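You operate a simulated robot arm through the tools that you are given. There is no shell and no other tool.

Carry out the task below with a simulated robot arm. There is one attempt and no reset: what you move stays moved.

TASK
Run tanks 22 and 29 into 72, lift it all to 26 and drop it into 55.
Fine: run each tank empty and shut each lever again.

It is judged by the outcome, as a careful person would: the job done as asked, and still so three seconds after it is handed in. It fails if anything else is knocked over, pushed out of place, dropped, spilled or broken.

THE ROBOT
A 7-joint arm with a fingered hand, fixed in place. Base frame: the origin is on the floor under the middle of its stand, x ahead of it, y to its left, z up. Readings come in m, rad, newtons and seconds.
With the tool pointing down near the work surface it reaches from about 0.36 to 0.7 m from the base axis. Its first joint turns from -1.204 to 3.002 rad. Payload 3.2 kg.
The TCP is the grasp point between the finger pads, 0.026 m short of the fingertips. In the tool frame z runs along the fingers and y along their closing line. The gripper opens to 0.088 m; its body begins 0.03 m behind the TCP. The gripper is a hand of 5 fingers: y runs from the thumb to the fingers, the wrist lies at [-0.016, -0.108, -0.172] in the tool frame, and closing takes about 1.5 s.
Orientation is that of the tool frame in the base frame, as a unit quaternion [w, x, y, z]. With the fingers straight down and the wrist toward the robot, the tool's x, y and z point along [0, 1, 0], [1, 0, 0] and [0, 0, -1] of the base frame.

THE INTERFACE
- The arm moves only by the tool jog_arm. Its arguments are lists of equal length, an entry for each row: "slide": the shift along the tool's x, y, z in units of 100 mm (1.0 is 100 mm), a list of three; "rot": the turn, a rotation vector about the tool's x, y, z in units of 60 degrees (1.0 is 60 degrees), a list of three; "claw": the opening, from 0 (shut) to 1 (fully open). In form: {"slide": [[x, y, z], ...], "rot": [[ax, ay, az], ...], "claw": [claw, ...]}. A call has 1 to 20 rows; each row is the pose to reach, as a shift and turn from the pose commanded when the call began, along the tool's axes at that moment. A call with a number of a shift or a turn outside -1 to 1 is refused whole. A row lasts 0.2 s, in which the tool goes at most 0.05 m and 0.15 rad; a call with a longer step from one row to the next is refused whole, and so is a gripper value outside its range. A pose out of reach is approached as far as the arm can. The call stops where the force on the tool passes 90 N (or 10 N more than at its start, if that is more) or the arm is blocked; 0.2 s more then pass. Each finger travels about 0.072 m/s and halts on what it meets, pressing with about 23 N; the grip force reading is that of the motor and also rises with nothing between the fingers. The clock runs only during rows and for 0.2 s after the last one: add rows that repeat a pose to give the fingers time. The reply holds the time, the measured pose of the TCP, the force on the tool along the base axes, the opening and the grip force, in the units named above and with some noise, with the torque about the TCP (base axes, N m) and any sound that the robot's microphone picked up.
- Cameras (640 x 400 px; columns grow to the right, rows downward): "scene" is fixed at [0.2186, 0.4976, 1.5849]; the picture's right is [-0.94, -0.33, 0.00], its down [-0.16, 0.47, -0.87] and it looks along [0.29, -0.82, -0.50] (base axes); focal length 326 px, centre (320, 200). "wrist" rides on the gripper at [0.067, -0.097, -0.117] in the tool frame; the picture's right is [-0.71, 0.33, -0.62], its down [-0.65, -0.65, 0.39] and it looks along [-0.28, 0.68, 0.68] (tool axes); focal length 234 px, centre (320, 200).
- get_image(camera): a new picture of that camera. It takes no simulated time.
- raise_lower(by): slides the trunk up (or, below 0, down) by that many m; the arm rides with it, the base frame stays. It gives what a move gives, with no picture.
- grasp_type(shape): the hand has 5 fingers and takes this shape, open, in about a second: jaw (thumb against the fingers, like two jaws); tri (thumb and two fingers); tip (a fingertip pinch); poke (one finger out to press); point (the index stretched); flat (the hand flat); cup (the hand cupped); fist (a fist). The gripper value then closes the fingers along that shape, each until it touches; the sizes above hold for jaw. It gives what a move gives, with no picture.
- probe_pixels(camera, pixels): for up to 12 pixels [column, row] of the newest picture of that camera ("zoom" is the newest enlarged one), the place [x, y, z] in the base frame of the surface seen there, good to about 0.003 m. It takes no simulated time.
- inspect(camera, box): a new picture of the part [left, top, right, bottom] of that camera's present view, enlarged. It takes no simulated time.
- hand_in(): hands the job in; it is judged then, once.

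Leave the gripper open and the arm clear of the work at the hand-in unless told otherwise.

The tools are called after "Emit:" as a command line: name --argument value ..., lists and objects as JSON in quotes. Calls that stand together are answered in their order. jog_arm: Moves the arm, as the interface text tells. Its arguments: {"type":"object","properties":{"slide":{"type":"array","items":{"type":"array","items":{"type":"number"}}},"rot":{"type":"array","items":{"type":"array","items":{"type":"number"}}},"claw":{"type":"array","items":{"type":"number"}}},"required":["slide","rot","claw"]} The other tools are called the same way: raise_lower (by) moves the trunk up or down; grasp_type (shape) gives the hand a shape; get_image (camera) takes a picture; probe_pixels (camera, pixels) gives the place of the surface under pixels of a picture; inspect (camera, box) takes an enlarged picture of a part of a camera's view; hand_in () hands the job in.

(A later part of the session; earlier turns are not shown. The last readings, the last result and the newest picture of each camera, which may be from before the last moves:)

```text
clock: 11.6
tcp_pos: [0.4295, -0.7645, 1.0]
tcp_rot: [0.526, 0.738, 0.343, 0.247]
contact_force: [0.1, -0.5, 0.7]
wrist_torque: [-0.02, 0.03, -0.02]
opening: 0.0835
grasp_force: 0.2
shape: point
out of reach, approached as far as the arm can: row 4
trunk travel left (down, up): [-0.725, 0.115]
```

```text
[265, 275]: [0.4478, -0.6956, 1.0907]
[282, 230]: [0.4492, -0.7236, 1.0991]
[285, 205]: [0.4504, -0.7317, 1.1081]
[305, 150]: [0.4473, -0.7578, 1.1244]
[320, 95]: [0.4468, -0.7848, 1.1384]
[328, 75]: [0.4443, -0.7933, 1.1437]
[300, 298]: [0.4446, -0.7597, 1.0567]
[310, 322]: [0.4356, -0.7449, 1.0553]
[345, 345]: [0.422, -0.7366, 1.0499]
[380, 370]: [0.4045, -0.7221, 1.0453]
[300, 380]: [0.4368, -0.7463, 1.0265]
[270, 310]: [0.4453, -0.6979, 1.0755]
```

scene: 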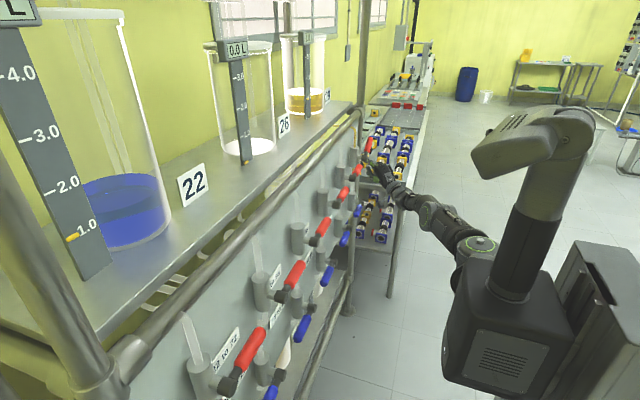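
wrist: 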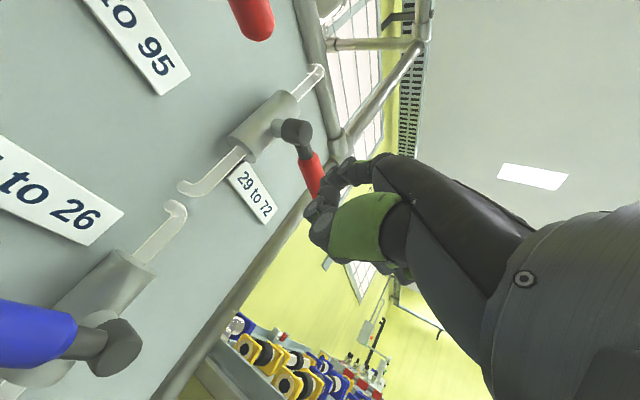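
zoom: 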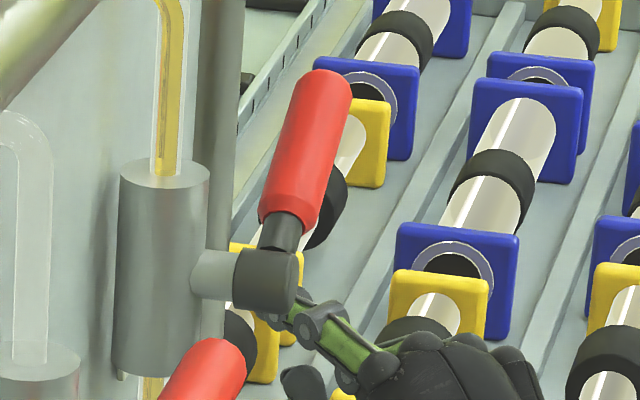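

The handle now sits at about 32°, and there's a gap between it and the finger, so friction is holding it there. I'll back the finger off slightly, wait a second, and see whether the handle holds and how fast tank 29 drains.

Emit:
jog_arm --slide '[[0, -0.08, -0.24], [0, -0.16, -0.47], [0, -0.16, -0.47], [0, -0.16, -0.47], [0, -0.16, -0.47], [0, -0.16, -0.47]]' --rot '[[0, 0, 0], [0, 0, 0], [0, 0, 0], [0, 0, 0], [0, 0, 0], [0, 0, 0]]' --claw '[0, 0, 0, 0, 0, 0]'

Emit:
inspect --camera "scene" --box '[345, 130, 395, 170]'

Emit:
inspect --camera "scene" --box '[270, 20, 350, 120]'

Emit:
get_image --camera "wrist"

```text
clock: 13.0
tcp_pos: [0.3917, -0.7317, 1.0012]
tcp_rot: [0.526, 0.738, 0.344, 0.246]
contact_force: [-0.1, 0.1, -0.1]
wrist_torque: [-0.01, 0.02, 0.03]
opening: 0.0
grasp_force: 0.1
shape: point
trunk travel left (down, up): [-0.725, 0.115]
```

```text
10.00 times, centred on (370, 150) of scene
```

zoom: 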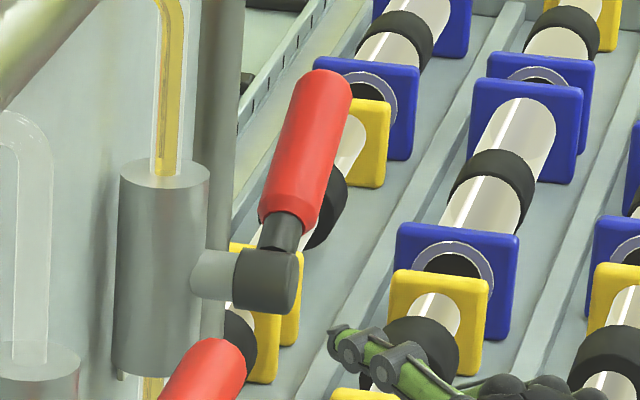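

```text
4.00 times, centred on (310, 70) of scene
```

zoom: 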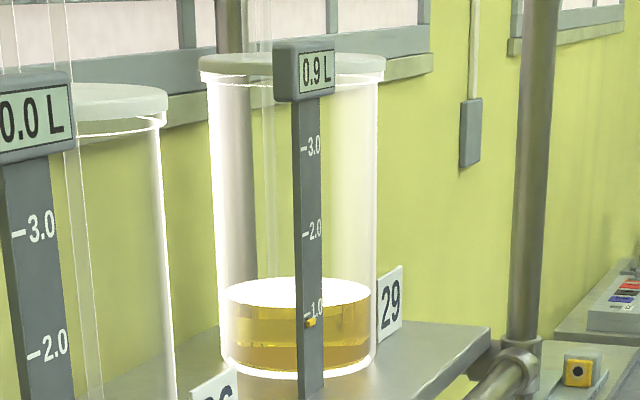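

```text
taken
```

wrist: 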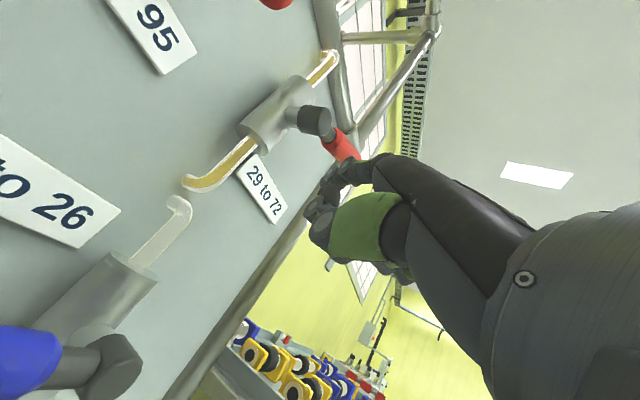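

The handle held at 32° and tank 29 dropped to 0.9 L, so it drains by itself. Meanwhile I'll pull the hand further back and try the "flat" shape, which may make a better paddle for pressing the handle down again.

Emit:
jog_arm --slide '[[0, -0.08, -0.24], [0, -0.16, -0.48], [0, -0.24, -0.72], [0, -0.3, -0.9]]' --rot '[[0, 0, 0], [0, 0, 0], [0, 0, 0], [0, 0, 0]]' --claw '[0, 0, 0, 0]'

Emit:
grasp_type --shape "flat"

Emit:
inspect --camera "scene" --box '[350, 120, 450, 200]'

Emit:
get_image --camera "wrist"

```text
clock: 14.0
tcp_pos: [0.3167, -0.6699, 1.0023]
tcp_rot: [0.527, 0.738, 0.344, 0.246]
contact_force: [-0.8, -0.6, 0.5]
wrist_torque: [0.03, -0.02, 0.01]
opening: 0.0
grasp_force: 0.1
shape: point
trunk travel left (down, up): [-0.725, 0.115]
```

```text
clock: 14.9
tcp_pos: [0.3177, -0.6708, 1.0033]
tcp_rot: [0.526, 0.738, 0.344, 0.245]
contact_force: [0.1, -0.6, -0.1]
wrist_torque: [0.0, -0.01, -0.01]
opening: 0.0833
grasp_force: 0.0
shape: flat
trunk travel left (down, up): [-0.725, 0.115]
```

```text
5.00 times, centred on (400, 160) of scene
```

zoom: 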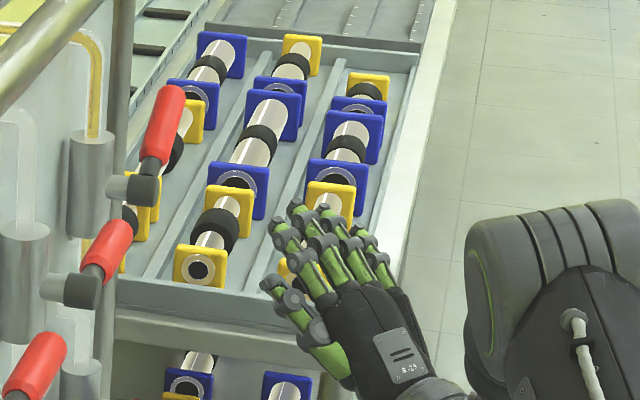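

```text
taken
```

wrist: 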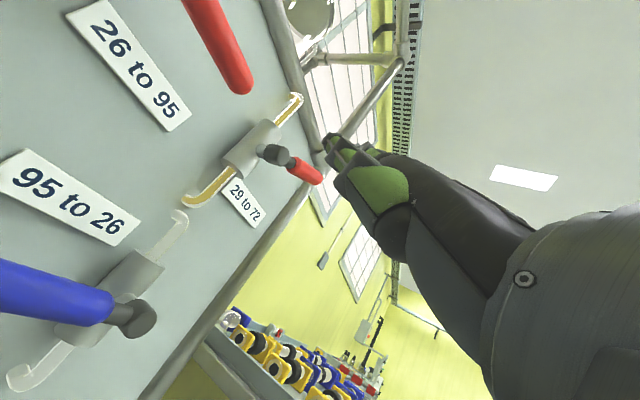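

The hand is now flat, with the fingers extended and the thumb alongside. I'll measure the fingertips in the zoom at (270,284), (278,228), (297,207), (325,212), (357,233), and the knuckles.

Emit:
probe_pixels --camera "zoom" --pixels '[[270, 284], [278, 228], [297, 207], [325, 212], [357, 233], [295, 302], [322, 350], [325, 298], [330, 290], [350, 285], [378, 285], [300, 260]]'

```text
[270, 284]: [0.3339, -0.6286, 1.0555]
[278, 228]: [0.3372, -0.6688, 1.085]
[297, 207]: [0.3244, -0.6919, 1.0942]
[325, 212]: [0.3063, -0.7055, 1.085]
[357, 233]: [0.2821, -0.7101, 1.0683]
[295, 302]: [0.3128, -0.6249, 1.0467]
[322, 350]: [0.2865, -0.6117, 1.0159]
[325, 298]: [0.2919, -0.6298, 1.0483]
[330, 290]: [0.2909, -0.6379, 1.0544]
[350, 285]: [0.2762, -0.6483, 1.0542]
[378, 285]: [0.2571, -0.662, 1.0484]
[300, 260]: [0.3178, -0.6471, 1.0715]
```

The flat hand is wide, and its thumb could catch on the pivot. I'll look at the closed "jaw" instead, where thumb and fingers together make one solid beak, and check tank 29's level as well.

Emit:
grasp_type --shape "jaw"

Emit:
jog_arm --slide '[[0, 0, 0], [0, 0, 0], [0, 0, 0], [0, 0, 0], [0, 0, 0], [0, 0, 0], [0, 0, 0], [0, 0, 0], [0, 0, 0], [0, 0, 0]]' --rot '[[0, 0, 0], [0, 0, 0], [0, 0, 0], [0, 0, 0], [0, 0, 0], [0, 0, 0], [0, 0, 0], [0, 0, 0], [0, 0, 0], [0, 0, 0]]' --claw '[0, 0, 0, 0, 0, 0, 0, 0, 0, 0]'

Emit:
inspect --camera "scene" --box '[350, 120, 450, 200]'

Emit:
inspect --camera "scene" --box '[270, 20, 350, 120]'

```text
clock: 15.8
tcp_pos: [0.3154, -0.6723, 1.0024]
tcp_rot: [0.526, 0.738, 0.344, 0.246]
contact_force: [1.0, -0.2, -0.2]
wrist_torque: [0.03, -0.02, 0.05]
opening: 0.0881
grasp_force: 0.1
shape: jaw
trunk travel left (down, up): [-0.725, 0.115]
```

```text
clock: 18.0
tcp_pos: [0.317, -0.6702, 1.0036]
tcp_rot: [0.527, 0.738, 0.343, 0.245]
contact_force: [-0.1, 0.0, 0.2]
wrist_torque: [-0.03, -0.02, 0.0]
opening: 0.0
grasp_force: 23.1
shape: jaw
trunk travel left (down, up): [-0.725, 0.115]
```

```text
5.00 times, centred on (400, 160) of scene
```

zoom: 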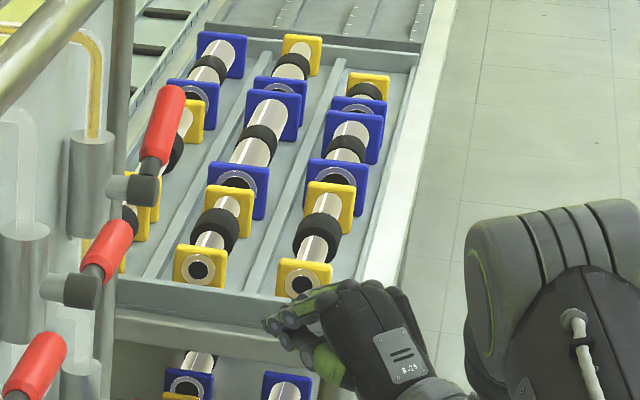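

```text
4.00 times, centred on (310, 70) of scene
```

zoom: 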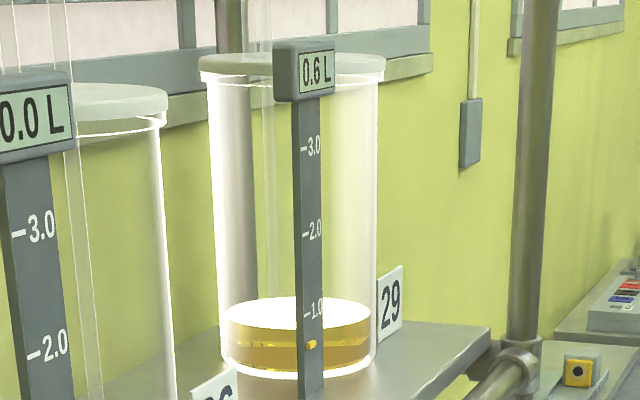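

Tank 29 is at 0.6 L, about 0.06 L/s, so roughly 10 s more. The closed jaw makes a compact beak, and I'll measure it in close-up.

Emit:
inspect --camera "scene" --box '[380, 165, 430, 205]'

```text
10.00 times, centred on (405, 185) of scene
```

zoom: 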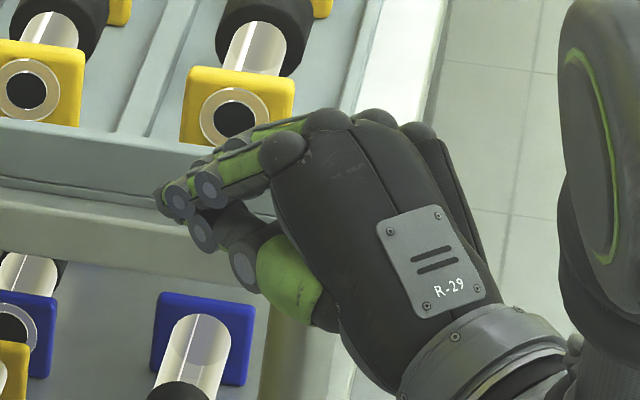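

Emit:
probe_pixels --camera "zoom" --pixels '[[162, 195], [180, 200], [208, 188], [240, 170], [280, 155], [200, 232], [245, 268], [290, 290], [170, 212], [215, 215], [325, 120], [225, 145]]'

Emit:
jog_arm --slide '[[0, 0, 0], [0, 0, 0], [0, 0, 0], [0, 0, 0], [0, 0, 0], [0, 0, 0], [0, 0, 0], [0, 0, 0], [0, 0, 0], [0, 0, 0], [0, 0, 0], [0, 0, 0], [0, 0, 0], [0, 0, 0], [0, 0, 0], [0, 0, 0], [0, 0, 0], [0, 0, 0], [0, 0, 0], [0, 0, 0]]' --rot '[[0, 0, 0], [0, 0, 0], [0, 0, 0], [0, 0, 0], [0, 0, 0], [0, 0, 0], [0, 0, 0], [0, 0, 0], [0, 0, 0], [0, 0, 0], [0, 0, 0], [0, 0, 0], [0, 0, 0], [0, 0, 0], [0, 0, 0], [0, 0, 0], [0, 0, 0], [0, 0, 0], [0, 0, 0], [0, 0, 0]]' --claw '[0, 0, 0, 0, 0, 0, 0, 0, 0, 0, 0, 0, 0, 0, 0, 0, 0, 0, 0, 0]'

Emit:
inspect --camera "scene" --box '[270, 20, 350, 120]'

```text
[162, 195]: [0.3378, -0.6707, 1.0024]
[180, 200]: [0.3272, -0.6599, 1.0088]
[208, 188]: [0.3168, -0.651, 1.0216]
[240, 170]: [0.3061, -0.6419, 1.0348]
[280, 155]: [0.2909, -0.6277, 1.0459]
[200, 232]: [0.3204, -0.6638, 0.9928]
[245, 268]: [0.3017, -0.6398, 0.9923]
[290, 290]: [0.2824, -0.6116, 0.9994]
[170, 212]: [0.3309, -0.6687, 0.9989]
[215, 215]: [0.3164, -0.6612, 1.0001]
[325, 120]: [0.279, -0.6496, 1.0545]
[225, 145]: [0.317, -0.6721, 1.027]
```

```text
clock: 22.2
tcp_pos: [0.3169, -0.6694, 1.003]
tcp_rot: [0.527, 0.737, 0.345, 0.246]
contact_force: [-0.4, 0.4, 0.9]
wrist_torque: [0.01, 0.01, -0.01]
opening: 0.0002
grasp_force: 22.6
shape: jaw
trunk travel left (down, up): [-0.725, 0.115]
```

```text
4.00 times, centred on (310, 70) of scene
```

zoom: 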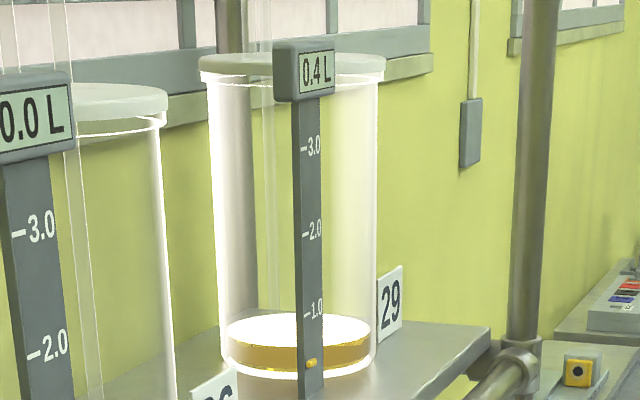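

The beak's underside is about 0.02 m below the tool point and its tip about 0.026 m ahead. Tank 29 is at 0.4 L. I'll keep waiting for it to empty.

Emit:
jog_arm --slide '[[0, 0, 0], [0, 0, 0], [0, 0, 0], [0, 0, 0], [0, 0, 0], [0, 0, 0], [0, 0, 0], [0, 0, 0], [0, 0, 0], [0, 0, 0], [0, 0, 0], [0, 0, 0], [0, 0, 0], [0, 0, 0], [0, 0, 0], [0, 0, 0], [0, 0, 0], [0, 0, 0], [0, 0, 0], [0, 0, 0]]' --rot '[[0, 0, 0], [0, 0, 0], [0, 0, 0], [0, 0, 0], [0, 0, 0], [0, 0, 0], [0, 0, 0], [0, 0, 0], [0, 0, 0], [0, 0, 0], [0, 0, 0], [0, 0, 0], [0, 0, 0], [0, 0, 0], [0, 0, 0], [0, 0, 0], [0, 0, 0], [0, 0, 0], [0, 0, 0], [0, 0, 0]]' --claw '[0, 0, 0, 0, 0, 0, 0, 0, 0, 0, 0, 0, 0, 0, 0, 0, 0, 0, 0, 0]'

Emit:
jog_arm --slide '[[0, 0, 0], [0, 0, 0], [0, 0, 0], [0, 0, 0], [0, 0, 0], [0, 0, 0], [0, 0, 0], [0, 0, 0], [0, 0, 0], [0, 0, 0], [0, 0, 0], [0, 0, 0], [0, 0, 0], [0, 0, 0], [0, 0, 0], [0, 0, 0], [0, 0, 0], [0, 0, 0], [0, 0, 0], [0, 0, 0]]' --rot '[[0, 0, 0], [0, 0, 0], [0, 0, 0], [0, 0, 0], [0, 0, 0], [0, 0, 0], [0, 0, 0], [0, 0, 0], [0, 0, 0], [0, 0, 0], [0, 0, 0], [0, 0, 0], [0, 0, 0], [0, 0, 0], [0, 0, 0], [0, 0, 0], [0, 0, 0], [0, 0, 0], [0, 0, 0], [0, 0, 0]]' --claw '[0, 0, 0, 0, 0, 0, 0, 0, 0, 0, 0, 0, 0, 0, 0, 0, 0, 0, 0, 0]'

Emit:
inspect --camera "scene" --box '[270, 20, 350, 120]'

Emit:
inspect --camera "wrist" --box '[160, 80, 340, 240]'

```text
clock: 26.4
tcp_pos: [0.3171, -0.6704, 1.0029]
tcp_rot: [0.527, 0.738, 0.343, 0.245]
contact_force: [0.4, 0.8, 0.7]
wrist_torque: [0.0, 0.0, 0.02]
opening: 0.0
grasp_force: 23.1
shape: jaw
trunk travel left (down, up): [-0.725, 0.115]
```

```text
clock: 30.6
tcp_pos: [0.3176, -0.6716, 1.0038]
tcp_rot: [0.526, 0.738, 0.344, 0.245]
contact_force: [0.7, -0.2, 0.5]
wrist_torque: [-0.01, 0.01, -0.01]
opening: 0.0001
grasp_force: 23.2
shape: jaw
trunk travel left (down, up): [-0.725, 0.115]
```

```text
4.00 times, centred on (310, 70) of scene
```

zoom: 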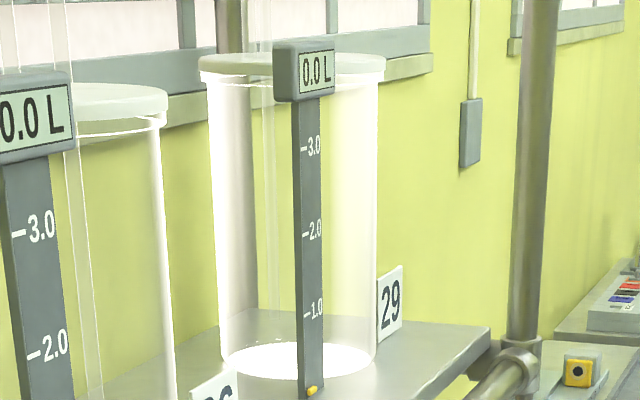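

```text
2.50 times, centred on (250, 160) of wrist
```

zoom: 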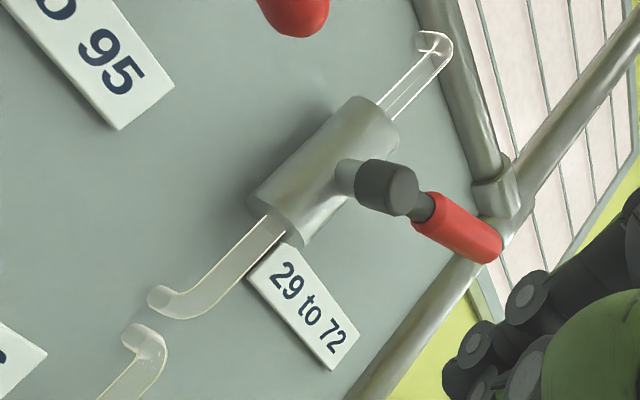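

Tank 29 reads 0.0 L and its pipe is clear. To shut the lever I'll raise the beak well above the handle, move over it, and press straight down.

Emit:
jog_arm --slide '[[0, 0.32, -0.11], [0, 0.65, -0.22], [0, 0.97, -0.334]]' --rot '[[0, 0, 0], [0, 0, 0], [0, 0, 0]]' --claw '[0, 0, 0]'

Emit:
jog_arm --slide '[[0, 0.32, -0.11], [0, 0.65, -0.22], [0, 0.97, -0.334]]' --rot '[[0, 0, 0], [0, 0, 0], [0, 0, 0]]' --claw '[0, 0, 0]'

Emit:
jog_arm --slide '[[0.03, 0.12, 0.36], [0.064, 0.25, 0.728]]' --rot '[[0, 0, 0], [0, 0, 0]]' --claw '[0, 0]'

Emit:
jog_arm --slide '[[0.03, 0.12, 0.36], [0.064, 0.25, 0.728]]' --rot '[[0, 0, 0], [0, 0, 0]]' --claw '[0, 0]'

Emit:
inspect --camera "scene" --box '[335, 110, 405, 170]'

```text
clock: 31.4
tcp_pos: [0.3174, -0.6713, 1.1028]
tcp_rot: [0.526, 0.738, 0.344, 0.246]
contact_force: [0.2, -0.9, 0.1]
wrist_torque: [0.0, 0.02, -0.04]
opening: 0.0
grasp_force: 22.5
shape: jaw
trunk travel left (down, up): [-0.725, 0.115]
```

```text
clock: 32.2
tcp_pos: [0.318, -0.6695, 1.2063]
tcp_rot: [0.526, 0.737, 0.345, 0.246]
contact_force: [0.1, -0.6, -0.1]
wrist_torque: [-0.03, 0.02, 0.0]
opening: 0.0
grasp_force: 23.1
shape: jaw
trunk travel left (down, up): [-0.725, 0.115]
```

```text
clock: 32.8
tcp_pos: [0.3798, -0.7128, 1.2047]
tcp_rot: [0.525, 0.739, 0.343, 0.244]
contact_force: [-0.8, -0.1, 0.5]
wrist_torque: [0.02, 0.03, 0.02]
opening: 0.0002
grasp_force: 22.8
shape: jaw
trunk travel left (down, up): [-0.725, 0.115]
```

```text
clock: 33.4
tcp_pos: [0.4443, -0.7598, 1.2046]
tcp_rot: [0.526, 0.738, 0.343, 0.246]
contact_force: [0.3, 0.7, -0.5]
wrist_torque: [0.0, 0.03, 0.04]
opening: 0.0
grasp_force: 22.7
shape: jaw
trunk travel left (down, up): [-0.725, 0.115]
```

```text
6.67 times, centred on (370, 140) of scene
```

zoom: 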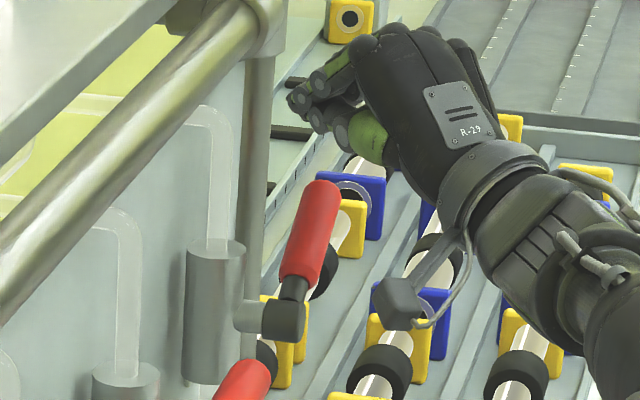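

The beak is directly above the handle with no contact. I'll press straight down 7 cm in small steps and check.

Emit:
jog_arm --slide '[[0, -0.0946, 0.0326], [0, -0.189, 0.065], [0, -0.284, 0.098], [0, -0.378, 0.13], [0, -0.473, 0.163], [0, -0.568, 0.196], [0, -0.662, 0.228]]' --rot '[[0, 0, 0], [0, 0, 0], [0, 0, 0], [0, 0, 0], [0, 0, 0], [0, 0, 0], [0, 0, 0]]' --claw '[0, 0, 0, 0, 0, 0, 0]'

Emit:
inspect --camera "scene" --box '[335, 110, 405, 170]'

```text
clock: 35.0
tcp_pos: [0.4455, -0.7575, 1.1388]
tcp_rot: [0.526, 0.738, 0.344, 0.246]
contact_force: [0.0, 0.4, 0.5]
wrist_torque: [0.0, 0.0, -0.01]
opening: 0.0
grasp_force: 23.0
shape: jaw
trunk travel left (down, up): [-0.725, 0.115]
```

```text
6.67 times, centred on (370, 140) of scene
```

zoom: 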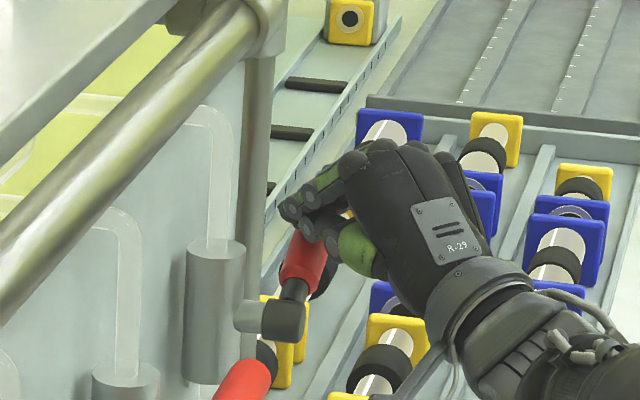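

The beak has just reached the handle and reads almost no force. I'll press another 2 cm in small steps.

Emit:
jog_arm --slide '[[0, -0.047, 0.016], [0, -0.095, 0.033], [0, -0.142, 0.049], [0, -0.189, 0.065]]' --rot '[[0, 0, 0], [0, 0, 0], [0, 0, 0], [0, 0, 0]]' --claw '[0, 0, 0, 0]'

Emit:
inspect --camera "scene" --box '[345, 120, 395, 160]'

Emit:
get_image --camera "wrist"

```text
clock: 36.0
tcp_pos: [0.4449, -0.7593, 1.1188]
tcp_rot: [0.526, 0.738, 0.344, 0.245]
contact_force: [-0.1, 0.2, -0.3]
wrist_torque: [-0.04, -0.01, 0.0]
opening: 0.0
grasp_force: 22.6
shape: jaw
trunk travel left (down, up): [-0.725, 0.115]
```

```text
10.00 times, centred on (370, 140) of scene
```

zoom: 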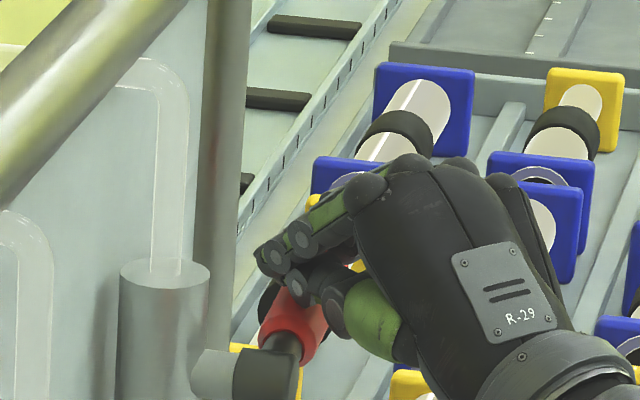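

```text
taken
```

wrist: 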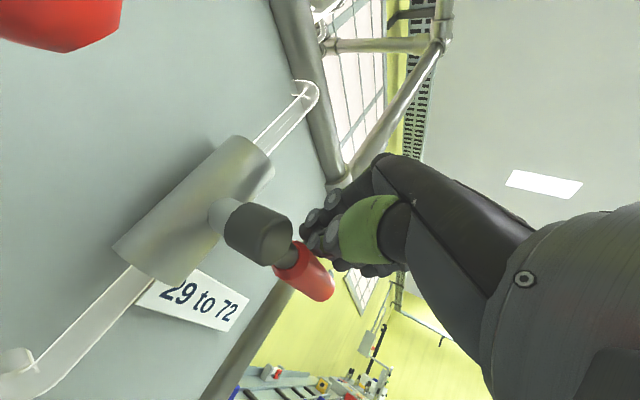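

The handle is turning down with the beak. I'll measure its angle in the wrist view along (290,262)-(322,288).

Emit:
probe_pixels --camera "wrist" --pixels '[[255, 232], [290, 255], [298, 265], [310, 276], [322, 292], [305, 285]]'

Emit:
probe_pixels --camera "zoom" --pixels '[[265, 360], [283, 340], [290, 315], [280, 300], [325, 320], [335, 290]]'

```text
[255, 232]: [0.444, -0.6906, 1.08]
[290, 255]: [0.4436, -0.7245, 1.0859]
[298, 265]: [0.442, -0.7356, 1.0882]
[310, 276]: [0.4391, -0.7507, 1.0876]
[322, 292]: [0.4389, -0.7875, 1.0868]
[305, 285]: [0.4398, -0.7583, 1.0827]
```

```text
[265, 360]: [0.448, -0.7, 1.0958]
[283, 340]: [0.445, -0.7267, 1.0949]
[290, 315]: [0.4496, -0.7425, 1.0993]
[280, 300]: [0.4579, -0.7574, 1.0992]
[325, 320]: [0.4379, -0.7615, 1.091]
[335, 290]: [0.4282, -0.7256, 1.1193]
```

The handle is almost level, within a few degrees. I'll press 4 mm more in 2 mm steps and watch the force for a stop.

Emit:
jog_arm --slide '[[0, -0.019, 0.0065], [0, -0.038, 0.013]]' --rot '[[0, 0, 0], [0, 0, 0]]' --claw '[0, 0]'

Emit:
inspect --camera "wrist" --box '[200, 170, 360, 310]'

```text
clock: 36.6
tcp_pos: [0.4446, -0.7571, 1.1131]
tcp_rot: [0.526, 0.738, 0.344, 0.245]
contact_force: [0.6, -0.9, 0.6]
wrist_torque: [-0.02, 0.02, 0.01]
opening: 0.0
grasp_force: 23.0
shape: jaw
trunk travel left (down, up): [-0.725, 0.115]
```

```text
2.86 times, centred on (280, 240) of wrist
```

zoom: 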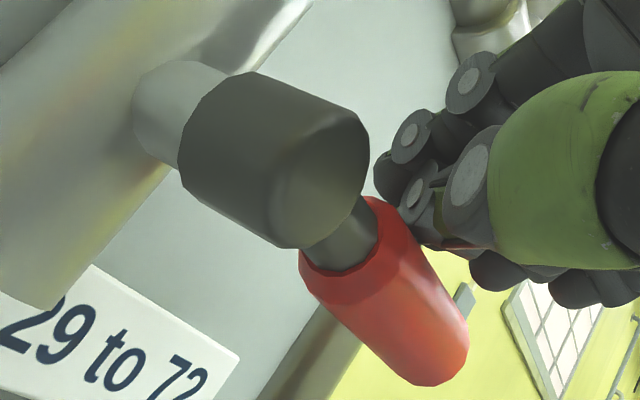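

Emit:
probe_pixels --camera "zoom" --pixels '[[330, 255], [325, 285], [360, 320], [400, 365], [430, 380], [370, 270], [410, 310], [450, 350], [350, 240], [270, 170]]'

Emit:
inspect --camera "scene" --box '[345, 120, 395, 160]'

```text
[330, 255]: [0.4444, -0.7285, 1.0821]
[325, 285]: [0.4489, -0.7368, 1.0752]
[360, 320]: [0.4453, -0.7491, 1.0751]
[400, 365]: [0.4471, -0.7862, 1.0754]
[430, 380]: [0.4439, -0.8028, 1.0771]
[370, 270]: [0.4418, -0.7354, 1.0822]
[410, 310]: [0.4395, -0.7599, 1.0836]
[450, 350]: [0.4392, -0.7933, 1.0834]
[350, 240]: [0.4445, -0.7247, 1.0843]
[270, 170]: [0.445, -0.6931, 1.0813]
```

```text
10.00 times, centred on (370, 140) of scene
```

zoom: 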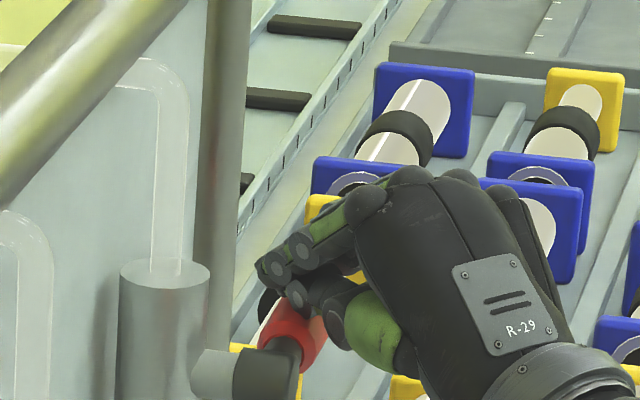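

The handle's underside now reads z≈1.075 all along, which is level. I'll lift the hand off and back, then compare this handle with an untouched neighbour.

Emit:
jog_arm --slide '[[0, 0.25, -0.087], [0, 0.5, -0.174], [0, 0.757, -0.261]]' --rot '[[0, 0, 0], [0, 0, 0], [0, 0, 0]]' --claw '[0, 0, 0]'

Emit:
jog_arm --slide '[[0, -0.12, -0.36], [0, -0.25, -0.728], [0, -0.33, -0.98]]' --rot '[[0, 0, 0], [0, 0, 0], [0, 0, 0]]' --claw '[0, 0, 0]'

Emit:
inspect --camera "scene" --box '[335, 125, 395, 175]'

Emit:
get_image --camera "wrist"

```text
clock: 37.4
tcp_pos: [0.4443, -0.7568, 1.1915]
tcp_rot: [0.527, 0.738, 0.343, 0.245]
contact_force: [-0.3, -0.1, -0.2]
wrist_torque: [-0.03, -0.02, 0.01]
opening: 0.0001
grasp_force: 23.2
shape: jaw
trunk travel left (down, up): [-0.725, 0.115]
```

```text
clock: 38.2
tcp_pos: [0.3625, -0.6911, 1.1942]
tcp_rot: [0.527, 0.738, 0.343, 0.245]
contact_force: [-0.4, -0.3, -0.7]
wrist_torque: [0.02, 0.0, 0.0]
opening: 0.0
grasp_force: 22.2
shape: jaw
trunk travel left (down, up): [-0.725, 0.115]
```

```text
8.00 times, centred on (365, 150) of scene
```

zoom: 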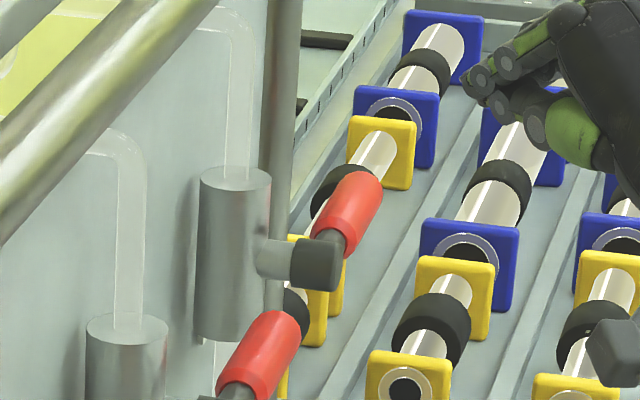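

```text
taken
```

wrist: 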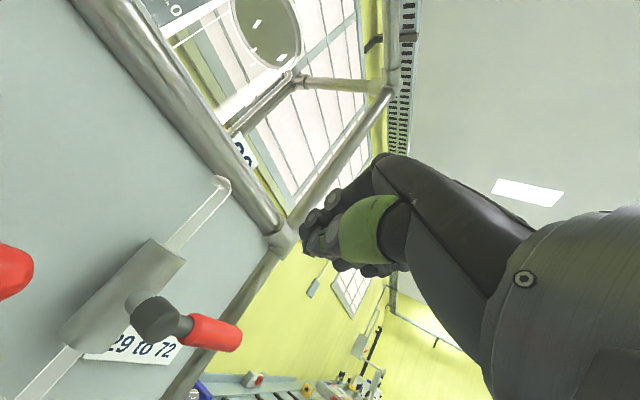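

The handle looks level again. I'll measure its top line at zoom (325,235), (345,210), (362,182) against the neighbour at (250,370), (268,335), (282,318).

Emit:
probe_pixels --camera "zoom" --pixels '[[330, 236], [338, 222], [345, 210], [354, 196], [362, 182], [240, 385], [250, 370], [260, 350], [270, 332], [280, 318]]'

Emit:
probe_pixels --camera "wrist" --pixels '[[185, 325], [200, 325], [215, 332], [230, 338], [238, 337], [205, 340], [225, 348]]'

```text
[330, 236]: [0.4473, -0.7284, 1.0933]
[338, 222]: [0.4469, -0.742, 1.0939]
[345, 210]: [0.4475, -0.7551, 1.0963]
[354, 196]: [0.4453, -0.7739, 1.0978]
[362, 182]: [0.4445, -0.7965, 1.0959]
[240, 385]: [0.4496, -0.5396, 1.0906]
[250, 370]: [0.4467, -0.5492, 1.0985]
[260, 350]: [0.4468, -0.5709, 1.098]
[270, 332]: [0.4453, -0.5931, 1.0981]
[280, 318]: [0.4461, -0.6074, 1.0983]
```

```text
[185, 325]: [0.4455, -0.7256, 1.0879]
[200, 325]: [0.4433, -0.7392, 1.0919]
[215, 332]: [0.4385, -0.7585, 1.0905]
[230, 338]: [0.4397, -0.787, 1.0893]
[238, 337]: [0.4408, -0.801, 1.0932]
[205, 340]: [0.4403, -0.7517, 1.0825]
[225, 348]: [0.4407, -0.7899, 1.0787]
```

The shut lever's top line matches its neighbour to within about 1°, so tank 29's lever is shut. Next is the "22 to 72" lever at the other end (y≈0.27), and the hand will pass close to the torso, so I'll measure the torso front first.

Emit:
probe_pixels --camera "scene" --pixels '[[455, 330], [450, 370], [490, 350], [540, 350], [500, 300], [480, 280], [460, 280], [560, 385]]'

Emit:
jog_arm --slide '[[0.09, -0.04, -0.118], [0.18, -0.08, -0.237], [0.27, -0.12, -0.355], [0.36, -0.16, -0.473], [0.45, -0.205, -0.59], [0.545, -0.245, -0.71], [0.635, -0.286, -0.83], [0.726, -0.327, -0.947]]' --rot '[[0, 0.118, -0.041], [0, 0.2365, -0.0815], [0, 0.355, -0.122], [0, 0.473, -0.163], [0, 0.591, -0.204], [0, 0.7095, -0.2445], [0, 0.828, -0.285], [0, 0.946, -0.326]]' --claw '[0, 0, 0, 0, 0, 0, 0, 0]'

Emit:
get_image --camera "scene"

```text
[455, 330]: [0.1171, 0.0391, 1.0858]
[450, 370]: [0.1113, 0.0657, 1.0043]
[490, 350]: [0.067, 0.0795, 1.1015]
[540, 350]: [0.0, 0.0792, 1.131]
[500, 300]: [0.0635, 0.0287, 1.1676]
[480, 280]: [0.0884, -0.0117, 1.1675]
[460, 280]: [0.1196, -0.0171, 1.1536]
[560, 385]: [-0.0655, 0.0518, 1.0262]
```

```text
clock: 40.0
tcp_pos: [0.3361, -0.5705, 1.1951]
tcp_rot: [0.333, 0.467, 0.667, 0.476]
contact_force: [-0.2, -0.3, -0.6]
wrist_torque: [0.0, -0.04, 0.0]
opening: 0.0
grasp_force: 22.9
shape: jaw
trunk travel left (down, up): [-0.725, 0.115]
```

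```text
taken
```

scene: 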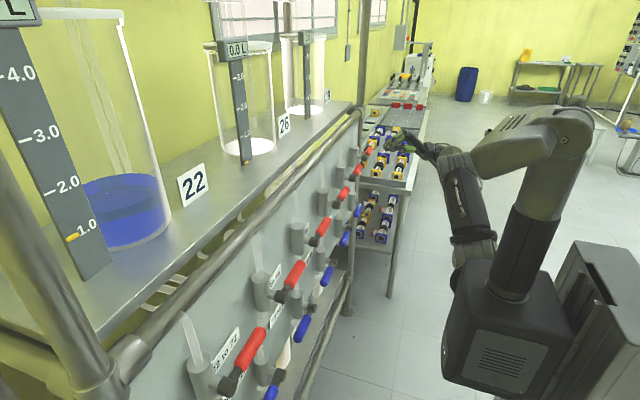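

The torso front is at x≈0.12, so the wrist should stay ahead of about x 0.23. I'll turn the hand to a 40° left yaw and cross at z≈1.17, above the red handles and in front of the rail.

Emit:
jog_arm --slide '[[0.184, 0.026, 0.23], [0.368, 0.053, 0.46], [0.55, 0.08, 0.69], [0.735, 0.106, 0.922]]' --rot '[[0, 0.079, -0.027], [0, 0.158, -0.054], [0, 0.236, -0.082], [0, 0.315, -0.109]]' --claw '[0, 0, 0, 0]'

Emit:
jog_arm --slide '[[0.306, 0.084, 0.243], [0.613, 0.168, 0.487], [0.919, 0.252, 0.73]]' --rot '[[0, 0, 0], [0, 0, 0], [0, 0, 0]]' --claw '[0, 0, 0]'

Emit:
jog_arm --slide '[[0.306, 0.084, 0.243], [0.613, 0.168, 0.487], [0.919, 0.252, 0.73]]' --rot '[[0, 0, 0], [0, 0, 0], [0, 0, 0]]' --claw '[0, 0, 0]'

Emit:
get_image --camera "scene"

```text
clock: 41.0
tcp_pos: [0.3974, -0.4687, 1.1752]
tcp_rot: [0.245, 0.343, 0.739, 0.525]
contact_force: [0.4, -0.3, -0.4]
wrist_torque: [-0.03, -0.01, 0.01]
opening: 0.0001
grasp_force: 23.5
shape: jaw
trunk travel left (down, up): [-0.725, 0.115]
```

```text
clock: 41.8
tcp_pos: [0.3955, -0.3516, 1.1746]
tcp_rot: [0.247, 0.344, 0.738, 0.525]
contact_force: [0.0, 0.0, 0.2]
wrist_torque: [0.0, 0.0, -0.01]
opening: 0.0
grasp_force: 23.3
shape: jaw
trunk travel left (down, up): [-0.725, 0.115]
```

```text
clock: 42.6
tcp_pos: [0.3968, -0.2311, 1.1724]
tcp_rot: [0.246, 0.344, 0.738, 0.526]
contact_force: [-0.3, 0.3, 0.0]
wrist_torque: [0.0, 0.0, -0.05]
opening: 0.0
grasp_force: 23.3
shape: jaw
trunk travel left (down, up): [-0.725, 0.115]
```

```text
taken
```

scene: 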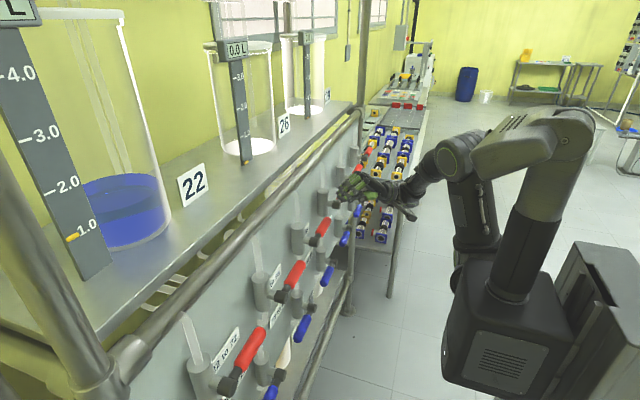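

The crossing is going well, but the elbow at about (455,155) appears near the head at (490,150). I'll measure how far apart they really are before going on.

Emit:
probe_pixels --camera "scene" --pixels '[[455, 155], [440, 150], [425, 165], [410, 190], [475, 140], [480, 160], [470, 200], [475, 230], [485, 165], [395, 200]]'

```text
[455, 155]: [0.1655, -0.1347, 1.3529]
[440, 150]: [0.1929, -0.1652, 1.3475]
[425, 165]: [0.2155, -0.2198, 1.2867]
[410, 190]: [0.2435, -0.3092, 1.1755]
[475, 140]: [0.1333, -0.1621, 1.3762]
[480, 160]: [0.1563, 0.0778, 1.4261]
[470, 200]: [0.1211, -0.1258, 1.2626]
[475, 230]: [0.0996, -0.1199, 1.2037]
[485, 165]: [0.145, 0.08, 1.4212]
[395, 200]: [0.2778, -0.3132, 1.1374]
```

The elbow is up at about (0.165,-0.135,1.35), and crossing further at this height could bring it near the head. If I raise the trunk 0.1 m and drop the hand between the lever rows (z≈1.0), the elbow should hang lower relative to the head. I'll do the trunk first.

Emit:
raise_lower --by 0.1

Emit:
jog_arm --slide '[[0.015, -0.29, 0.082], [0.03, -0.58, 0.164], [0.043, -0.868, 0.245]]' --rot '[[0, 0, 0], [0, 0, 0], [0, 0, 0]]' --claw '[0, 0, 0]'

Emit:
jog_arm --slide '[[0.015, -0.29, 0.082], [0.03, -0.58, 0.164], [0.043, -0.868, 0.245]]' --rot '[[0, 0, 0], [0, 0, 0], [0, 0, 0]]' --claw '[0, 0, 0]'

Emit:
jog_arm --slide '[[0.015, -0.29, 0.082], [0.03, -0.58, 0.164], [0.043, -0.868, 0.245]]' --rot '[[0, 0, 0], [0, 0, 0], [0, 0, 0]]' --claw '[0, 0, 0]'

Emit:
get_image --camera "scene"

```text
clock: 43.9
tcp_pos: [0.3964, -0.233, 1.2723]
tcp_rot: [0.246, 0.345, 0.738, 0.525]
contact_force: [-0.4, -1.0, -0.2]
wrist_torque: [0.0, 0.01, -0.03]
opening: 0.0
grasp_force: 23.7
shape: jaw
trunk travel left (down, up): [-0.825, 0.015]
```

```text
clock: 44.7
tcp_pos: [0.3878, -0.2338, 1.1806]
tcp_rot: [0.246, 0.344, 0.737, 0.527]
contact_force: [0.0, -0.5, -0.5]
wrist_torque: [0.01, -0.01, 0.0]
opening: 0.0
grasp_force: 23.3
shape: jaw
trunk travel left (down, up): [-0.825, 0.015]
```

```text
clock: 45.5
tcp_pos: [0.3843, -0.2324, 1.0894]
tcp_rot: [0.246, 0.344, 0.738, 0.526]
contact_force: [0.2, 0.8, -0.6]
wrist_torque: [-0.01, 0.03, 0.04]
opening: 0.0003
grasp_force: 23.1
shape: jaw
trunk travel left (down, up): [-0.825, 0.015]
```

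```text
clock: 46.3
tcp_pos: [0.3778, -0.2313, 1.0007]
tcp_rot: [0.246, 0.344, 0.738, 0.526]
contact_force: [0.2, -1.0, -0.2]
wrist_torque: [0.0, 0.0, 0.01]
opening: 0.0
grasp_force: 23.1
shape: jaw
trunk travel left (down, up): [-0.825, 0.015]
```

```text
taken
```

scene: 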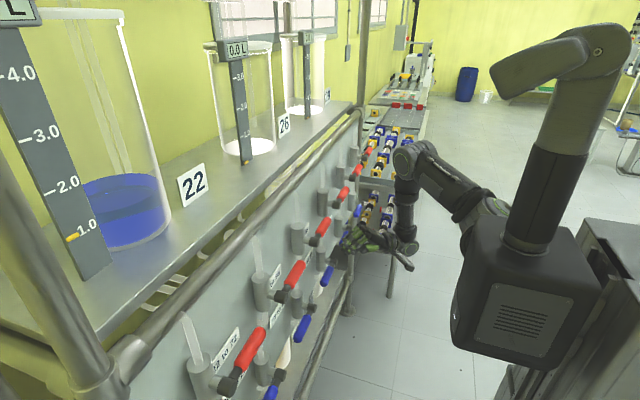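

The elbow is now well clear of the head. I'll carry on toward the "22 to 72" lever at z≈1.0, between the two rows of handles.

Emit:
jog_arm --slide '[[0.306, 0.084, 0.243], [0.613, 0.168, 0.487], [0.919, 0.252, 0.73]]' --rot '[[0, 0, 0], [0, 0, 0], [0, 0, 0]]' --claw '[0, 0, 0]'

Emit:
jog_arm --slide '[[0.306, 0.084, 0.243], [0.613, 0.168, 0.487], [0.919, 0.252, 0.73]]' --rot '[[0, 0, 0], [0, 0, 0], [0, 0, 0]]' --claw '[0, 0, 0]'

Emit:
get_image --camera "scene"

Emit:
get_image --camera "wrist"

```text
clock: 47.1
tcp_pos: [0.375, -0.1086, 1.0001]
tcp_rot: [0.246, 0.343, 0.739, 0.525]
contact_force: [0.7, 0.5, 0.3]
wrist_torque: [0.01, -0.01, -0.04]
opening: 0.0
grasp_force: 23.5
shape: jaw
trunk travel left (down, up): [-0.825, 0.015]
```

```text
clock: 47.9
tcp_pos: [0.3768, 0.0105, 1.0021]
tcp_rot: [0.246, 0.344, 0.738, 0.526]
contact_force: [0.5, 0.0, 0.1]
wrist_torque: [0.01, 0.0, 0.01]
opening: 0.0001
grasp_force: 22.8
shape: jaw
trunk travel left (down, up): [-0.825, 0.015]
```

```text
taken
```

scene: 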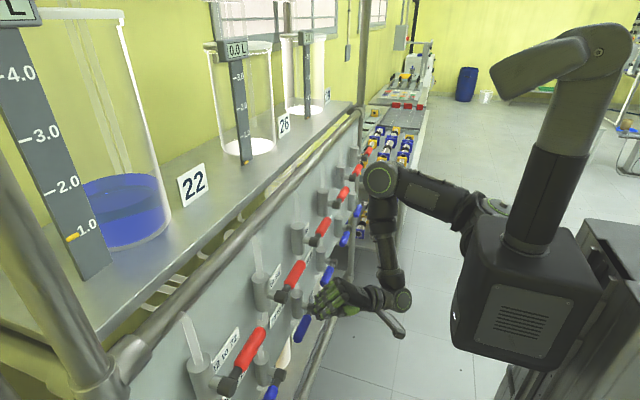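

```text
taken
```

wrist: 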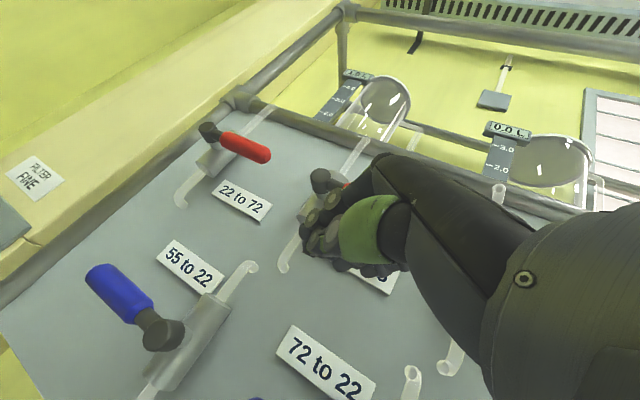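

I can read "22 to 72" at wrist (240,198), with its red handle at (245,147). There's a sign at (35,178) I'd like to read, and I also want to check that the elbow at scene (380,180) stays clear of the panel.

Emit:
inspect --camera "wrist" --box '[0, 140, 80, 220]'

Emit:
probe_pixels --camera "scene" --pixels '[[380, 178], [372, 180], [385, 240], [390, 280], [400, 298], [345, 295], [320, 305], [395, 170]]'

Emit:
probe_pixels --camera "wrist" --pixels '[[208, 130], [225, 138], [245, 147], [265, 155], [240, 198], [213, 160]]'

```text
5.00 times, centred on (40, 180) of wrist
```

zoom: 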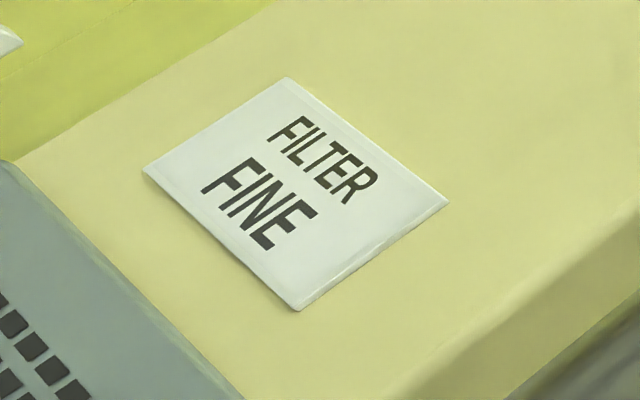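

```text
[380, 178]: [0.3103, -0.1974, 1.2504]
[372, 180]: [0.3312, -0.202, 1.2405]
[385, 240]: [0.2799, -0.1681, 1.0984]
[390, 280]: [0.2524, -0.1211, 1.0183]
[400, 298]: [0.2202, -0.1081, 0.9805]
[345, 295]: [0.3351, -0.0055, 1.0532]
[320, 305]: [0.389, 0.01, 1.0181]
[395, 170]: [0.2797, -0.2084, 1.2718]
```

```text
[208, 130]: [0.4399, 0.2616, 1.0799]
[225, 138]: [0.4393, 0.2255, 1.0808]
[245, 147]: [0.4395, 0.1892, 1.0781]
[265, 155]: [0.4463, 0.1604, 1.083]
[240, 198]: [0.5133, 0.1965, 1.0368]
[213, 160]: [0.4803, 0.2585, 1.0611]
```

The sign reads "FILTER FINE" and sits on a yellow frame away from this panel. The elbow is at x≈0.33, clear of the panel. I'll move on to just in front of the "22 to 72" handle and then stretch the index.

Emit:
jog_arm --slide '[[0.306, 0.084, 0.243], [0.613, 0.168, 0.487], [0.897, 0.246, 0.712]]' --rot '[[0, 0, 0], [0, 0, 0], [0, 0, 0]]' --claw '[0, 0, 0]'

Emit:
grasp_type --shape "point"

Emit:
get_image --camera "scene"

Emit:
get_image --camera "wrist"

Emit:
inspect --camera "scene" --box '[190, 290, 330, 400]'

```text
clock: 48.7
tcp_pos: [0.3773, 0.1274, 0.9991]
tcp_rot: [0.247, 0.345, 0.738, 0.525]
contact_force: [0.3, 0.2, 0.6]
wrist_torque: [0.0, 0.03, -0.02]
opening: 0.0
grasp_force: 23.1
shape: jaw
trunk travel left (down, up): [-0.825, 0.015]
```

```text
clock: 49.6
tcp_pos: [0.3761, 0.1249, 0.9993]
tcp_rot: [0.246, 0.344, 0.738, 0.526]
contact_force: [0.2, -0.3, 0.0]
wrist_torque: [-0.03, 0.01, 0.01]
opening: 0.0
grasp_force: 0.0
shape: point
trunk travel left (down, up): [-0.825, 0.015]
```

```text
taken
```

scene: 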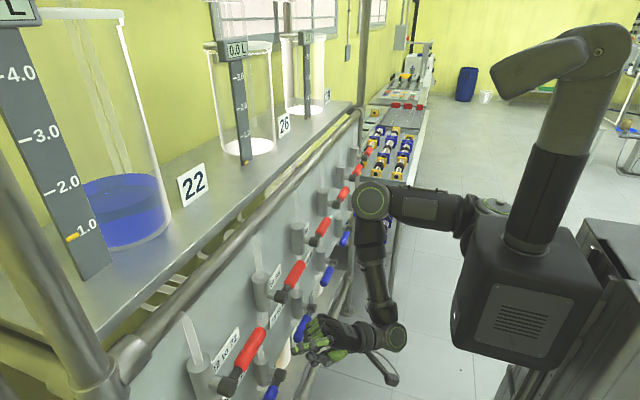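

```text
taken
```

wrist: 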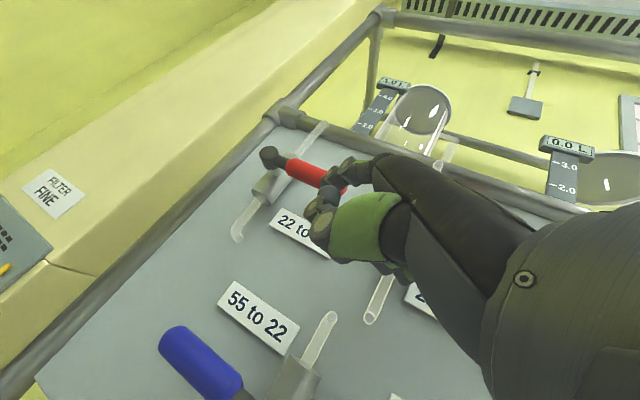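

```text
3.64 times, centred on (260, 345) of scene
```

zoom: 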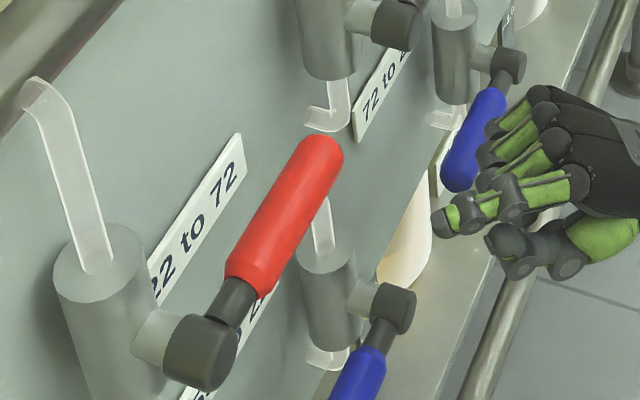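

The index is stretched and points toward the space under the handle. I'll measure the tip at zoom (442,222) and the handle's underside before sliding in.

Emit:
probe_pixels --camera "zoom" --pixels '[[440, 222], [455, 215], [510, 205], [575, 185], [498, 242], [520, 268], [330, 150], [300, 205], [250, 270], [200, 350]]'

```text
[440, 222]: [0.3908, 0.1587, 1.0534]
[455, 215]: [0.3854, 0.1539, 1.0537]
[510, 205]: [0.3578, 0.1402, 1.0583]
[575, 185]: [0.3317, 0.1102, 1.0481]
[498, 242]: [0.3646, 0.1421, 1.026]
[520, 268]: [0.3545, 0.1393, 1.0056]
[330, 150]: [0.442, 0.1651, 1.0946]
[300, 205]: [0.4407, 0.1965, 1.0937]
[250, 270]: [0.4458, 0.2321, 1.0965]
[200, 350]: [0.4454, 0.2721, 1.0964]
```

The tip is at about (0.392,0.157,1.05), nearly 2 cm below the handle's underside. I'll slide it in 9 cm under the handle.

Emit:
jog_arm --slide '[[0, 0.07, 0.21], [0, 0.145, 0.43], [0, 0.215, 0.64], [0, 0.29, 0.85]]' --rot '[[0, 0, 0], [0, 0, 0], [0, 0, 0], [0, 0, 0]]' --claw '[0, 0, 0, 0]'

Emit:
inspect --camera "scene" --box '[190, 290, 330, 400]'

Emit:
get_image --camera "wrist"

```text
clock: 50.6
tcp_pos: [0.4452, 0.1826, 0.9996]
tcp_rot: [0.246, 0.344, 0.738, 0.526]
contact_force: [-0.3, -0.2, 0.0]
wrist_torque: [0.01, -0.01, 0.01]
opening: 0.0002
grasp_force: 0.1
shape: point
trunk travel left (down, up): [-0.825, 0.015]
```

```text
3.64 times, centred on (260, 345) of scene
```

zoom: 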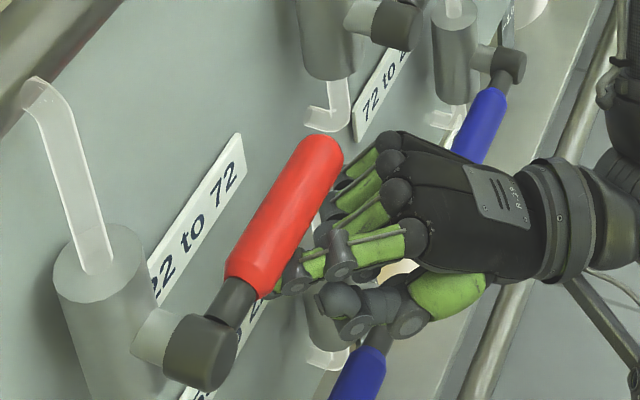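

```text
taken
```

wrist: 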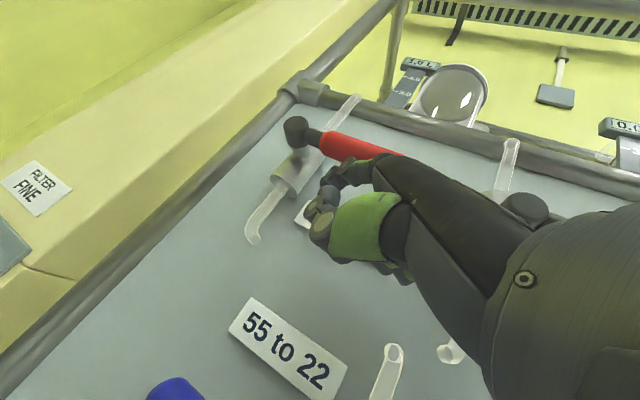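

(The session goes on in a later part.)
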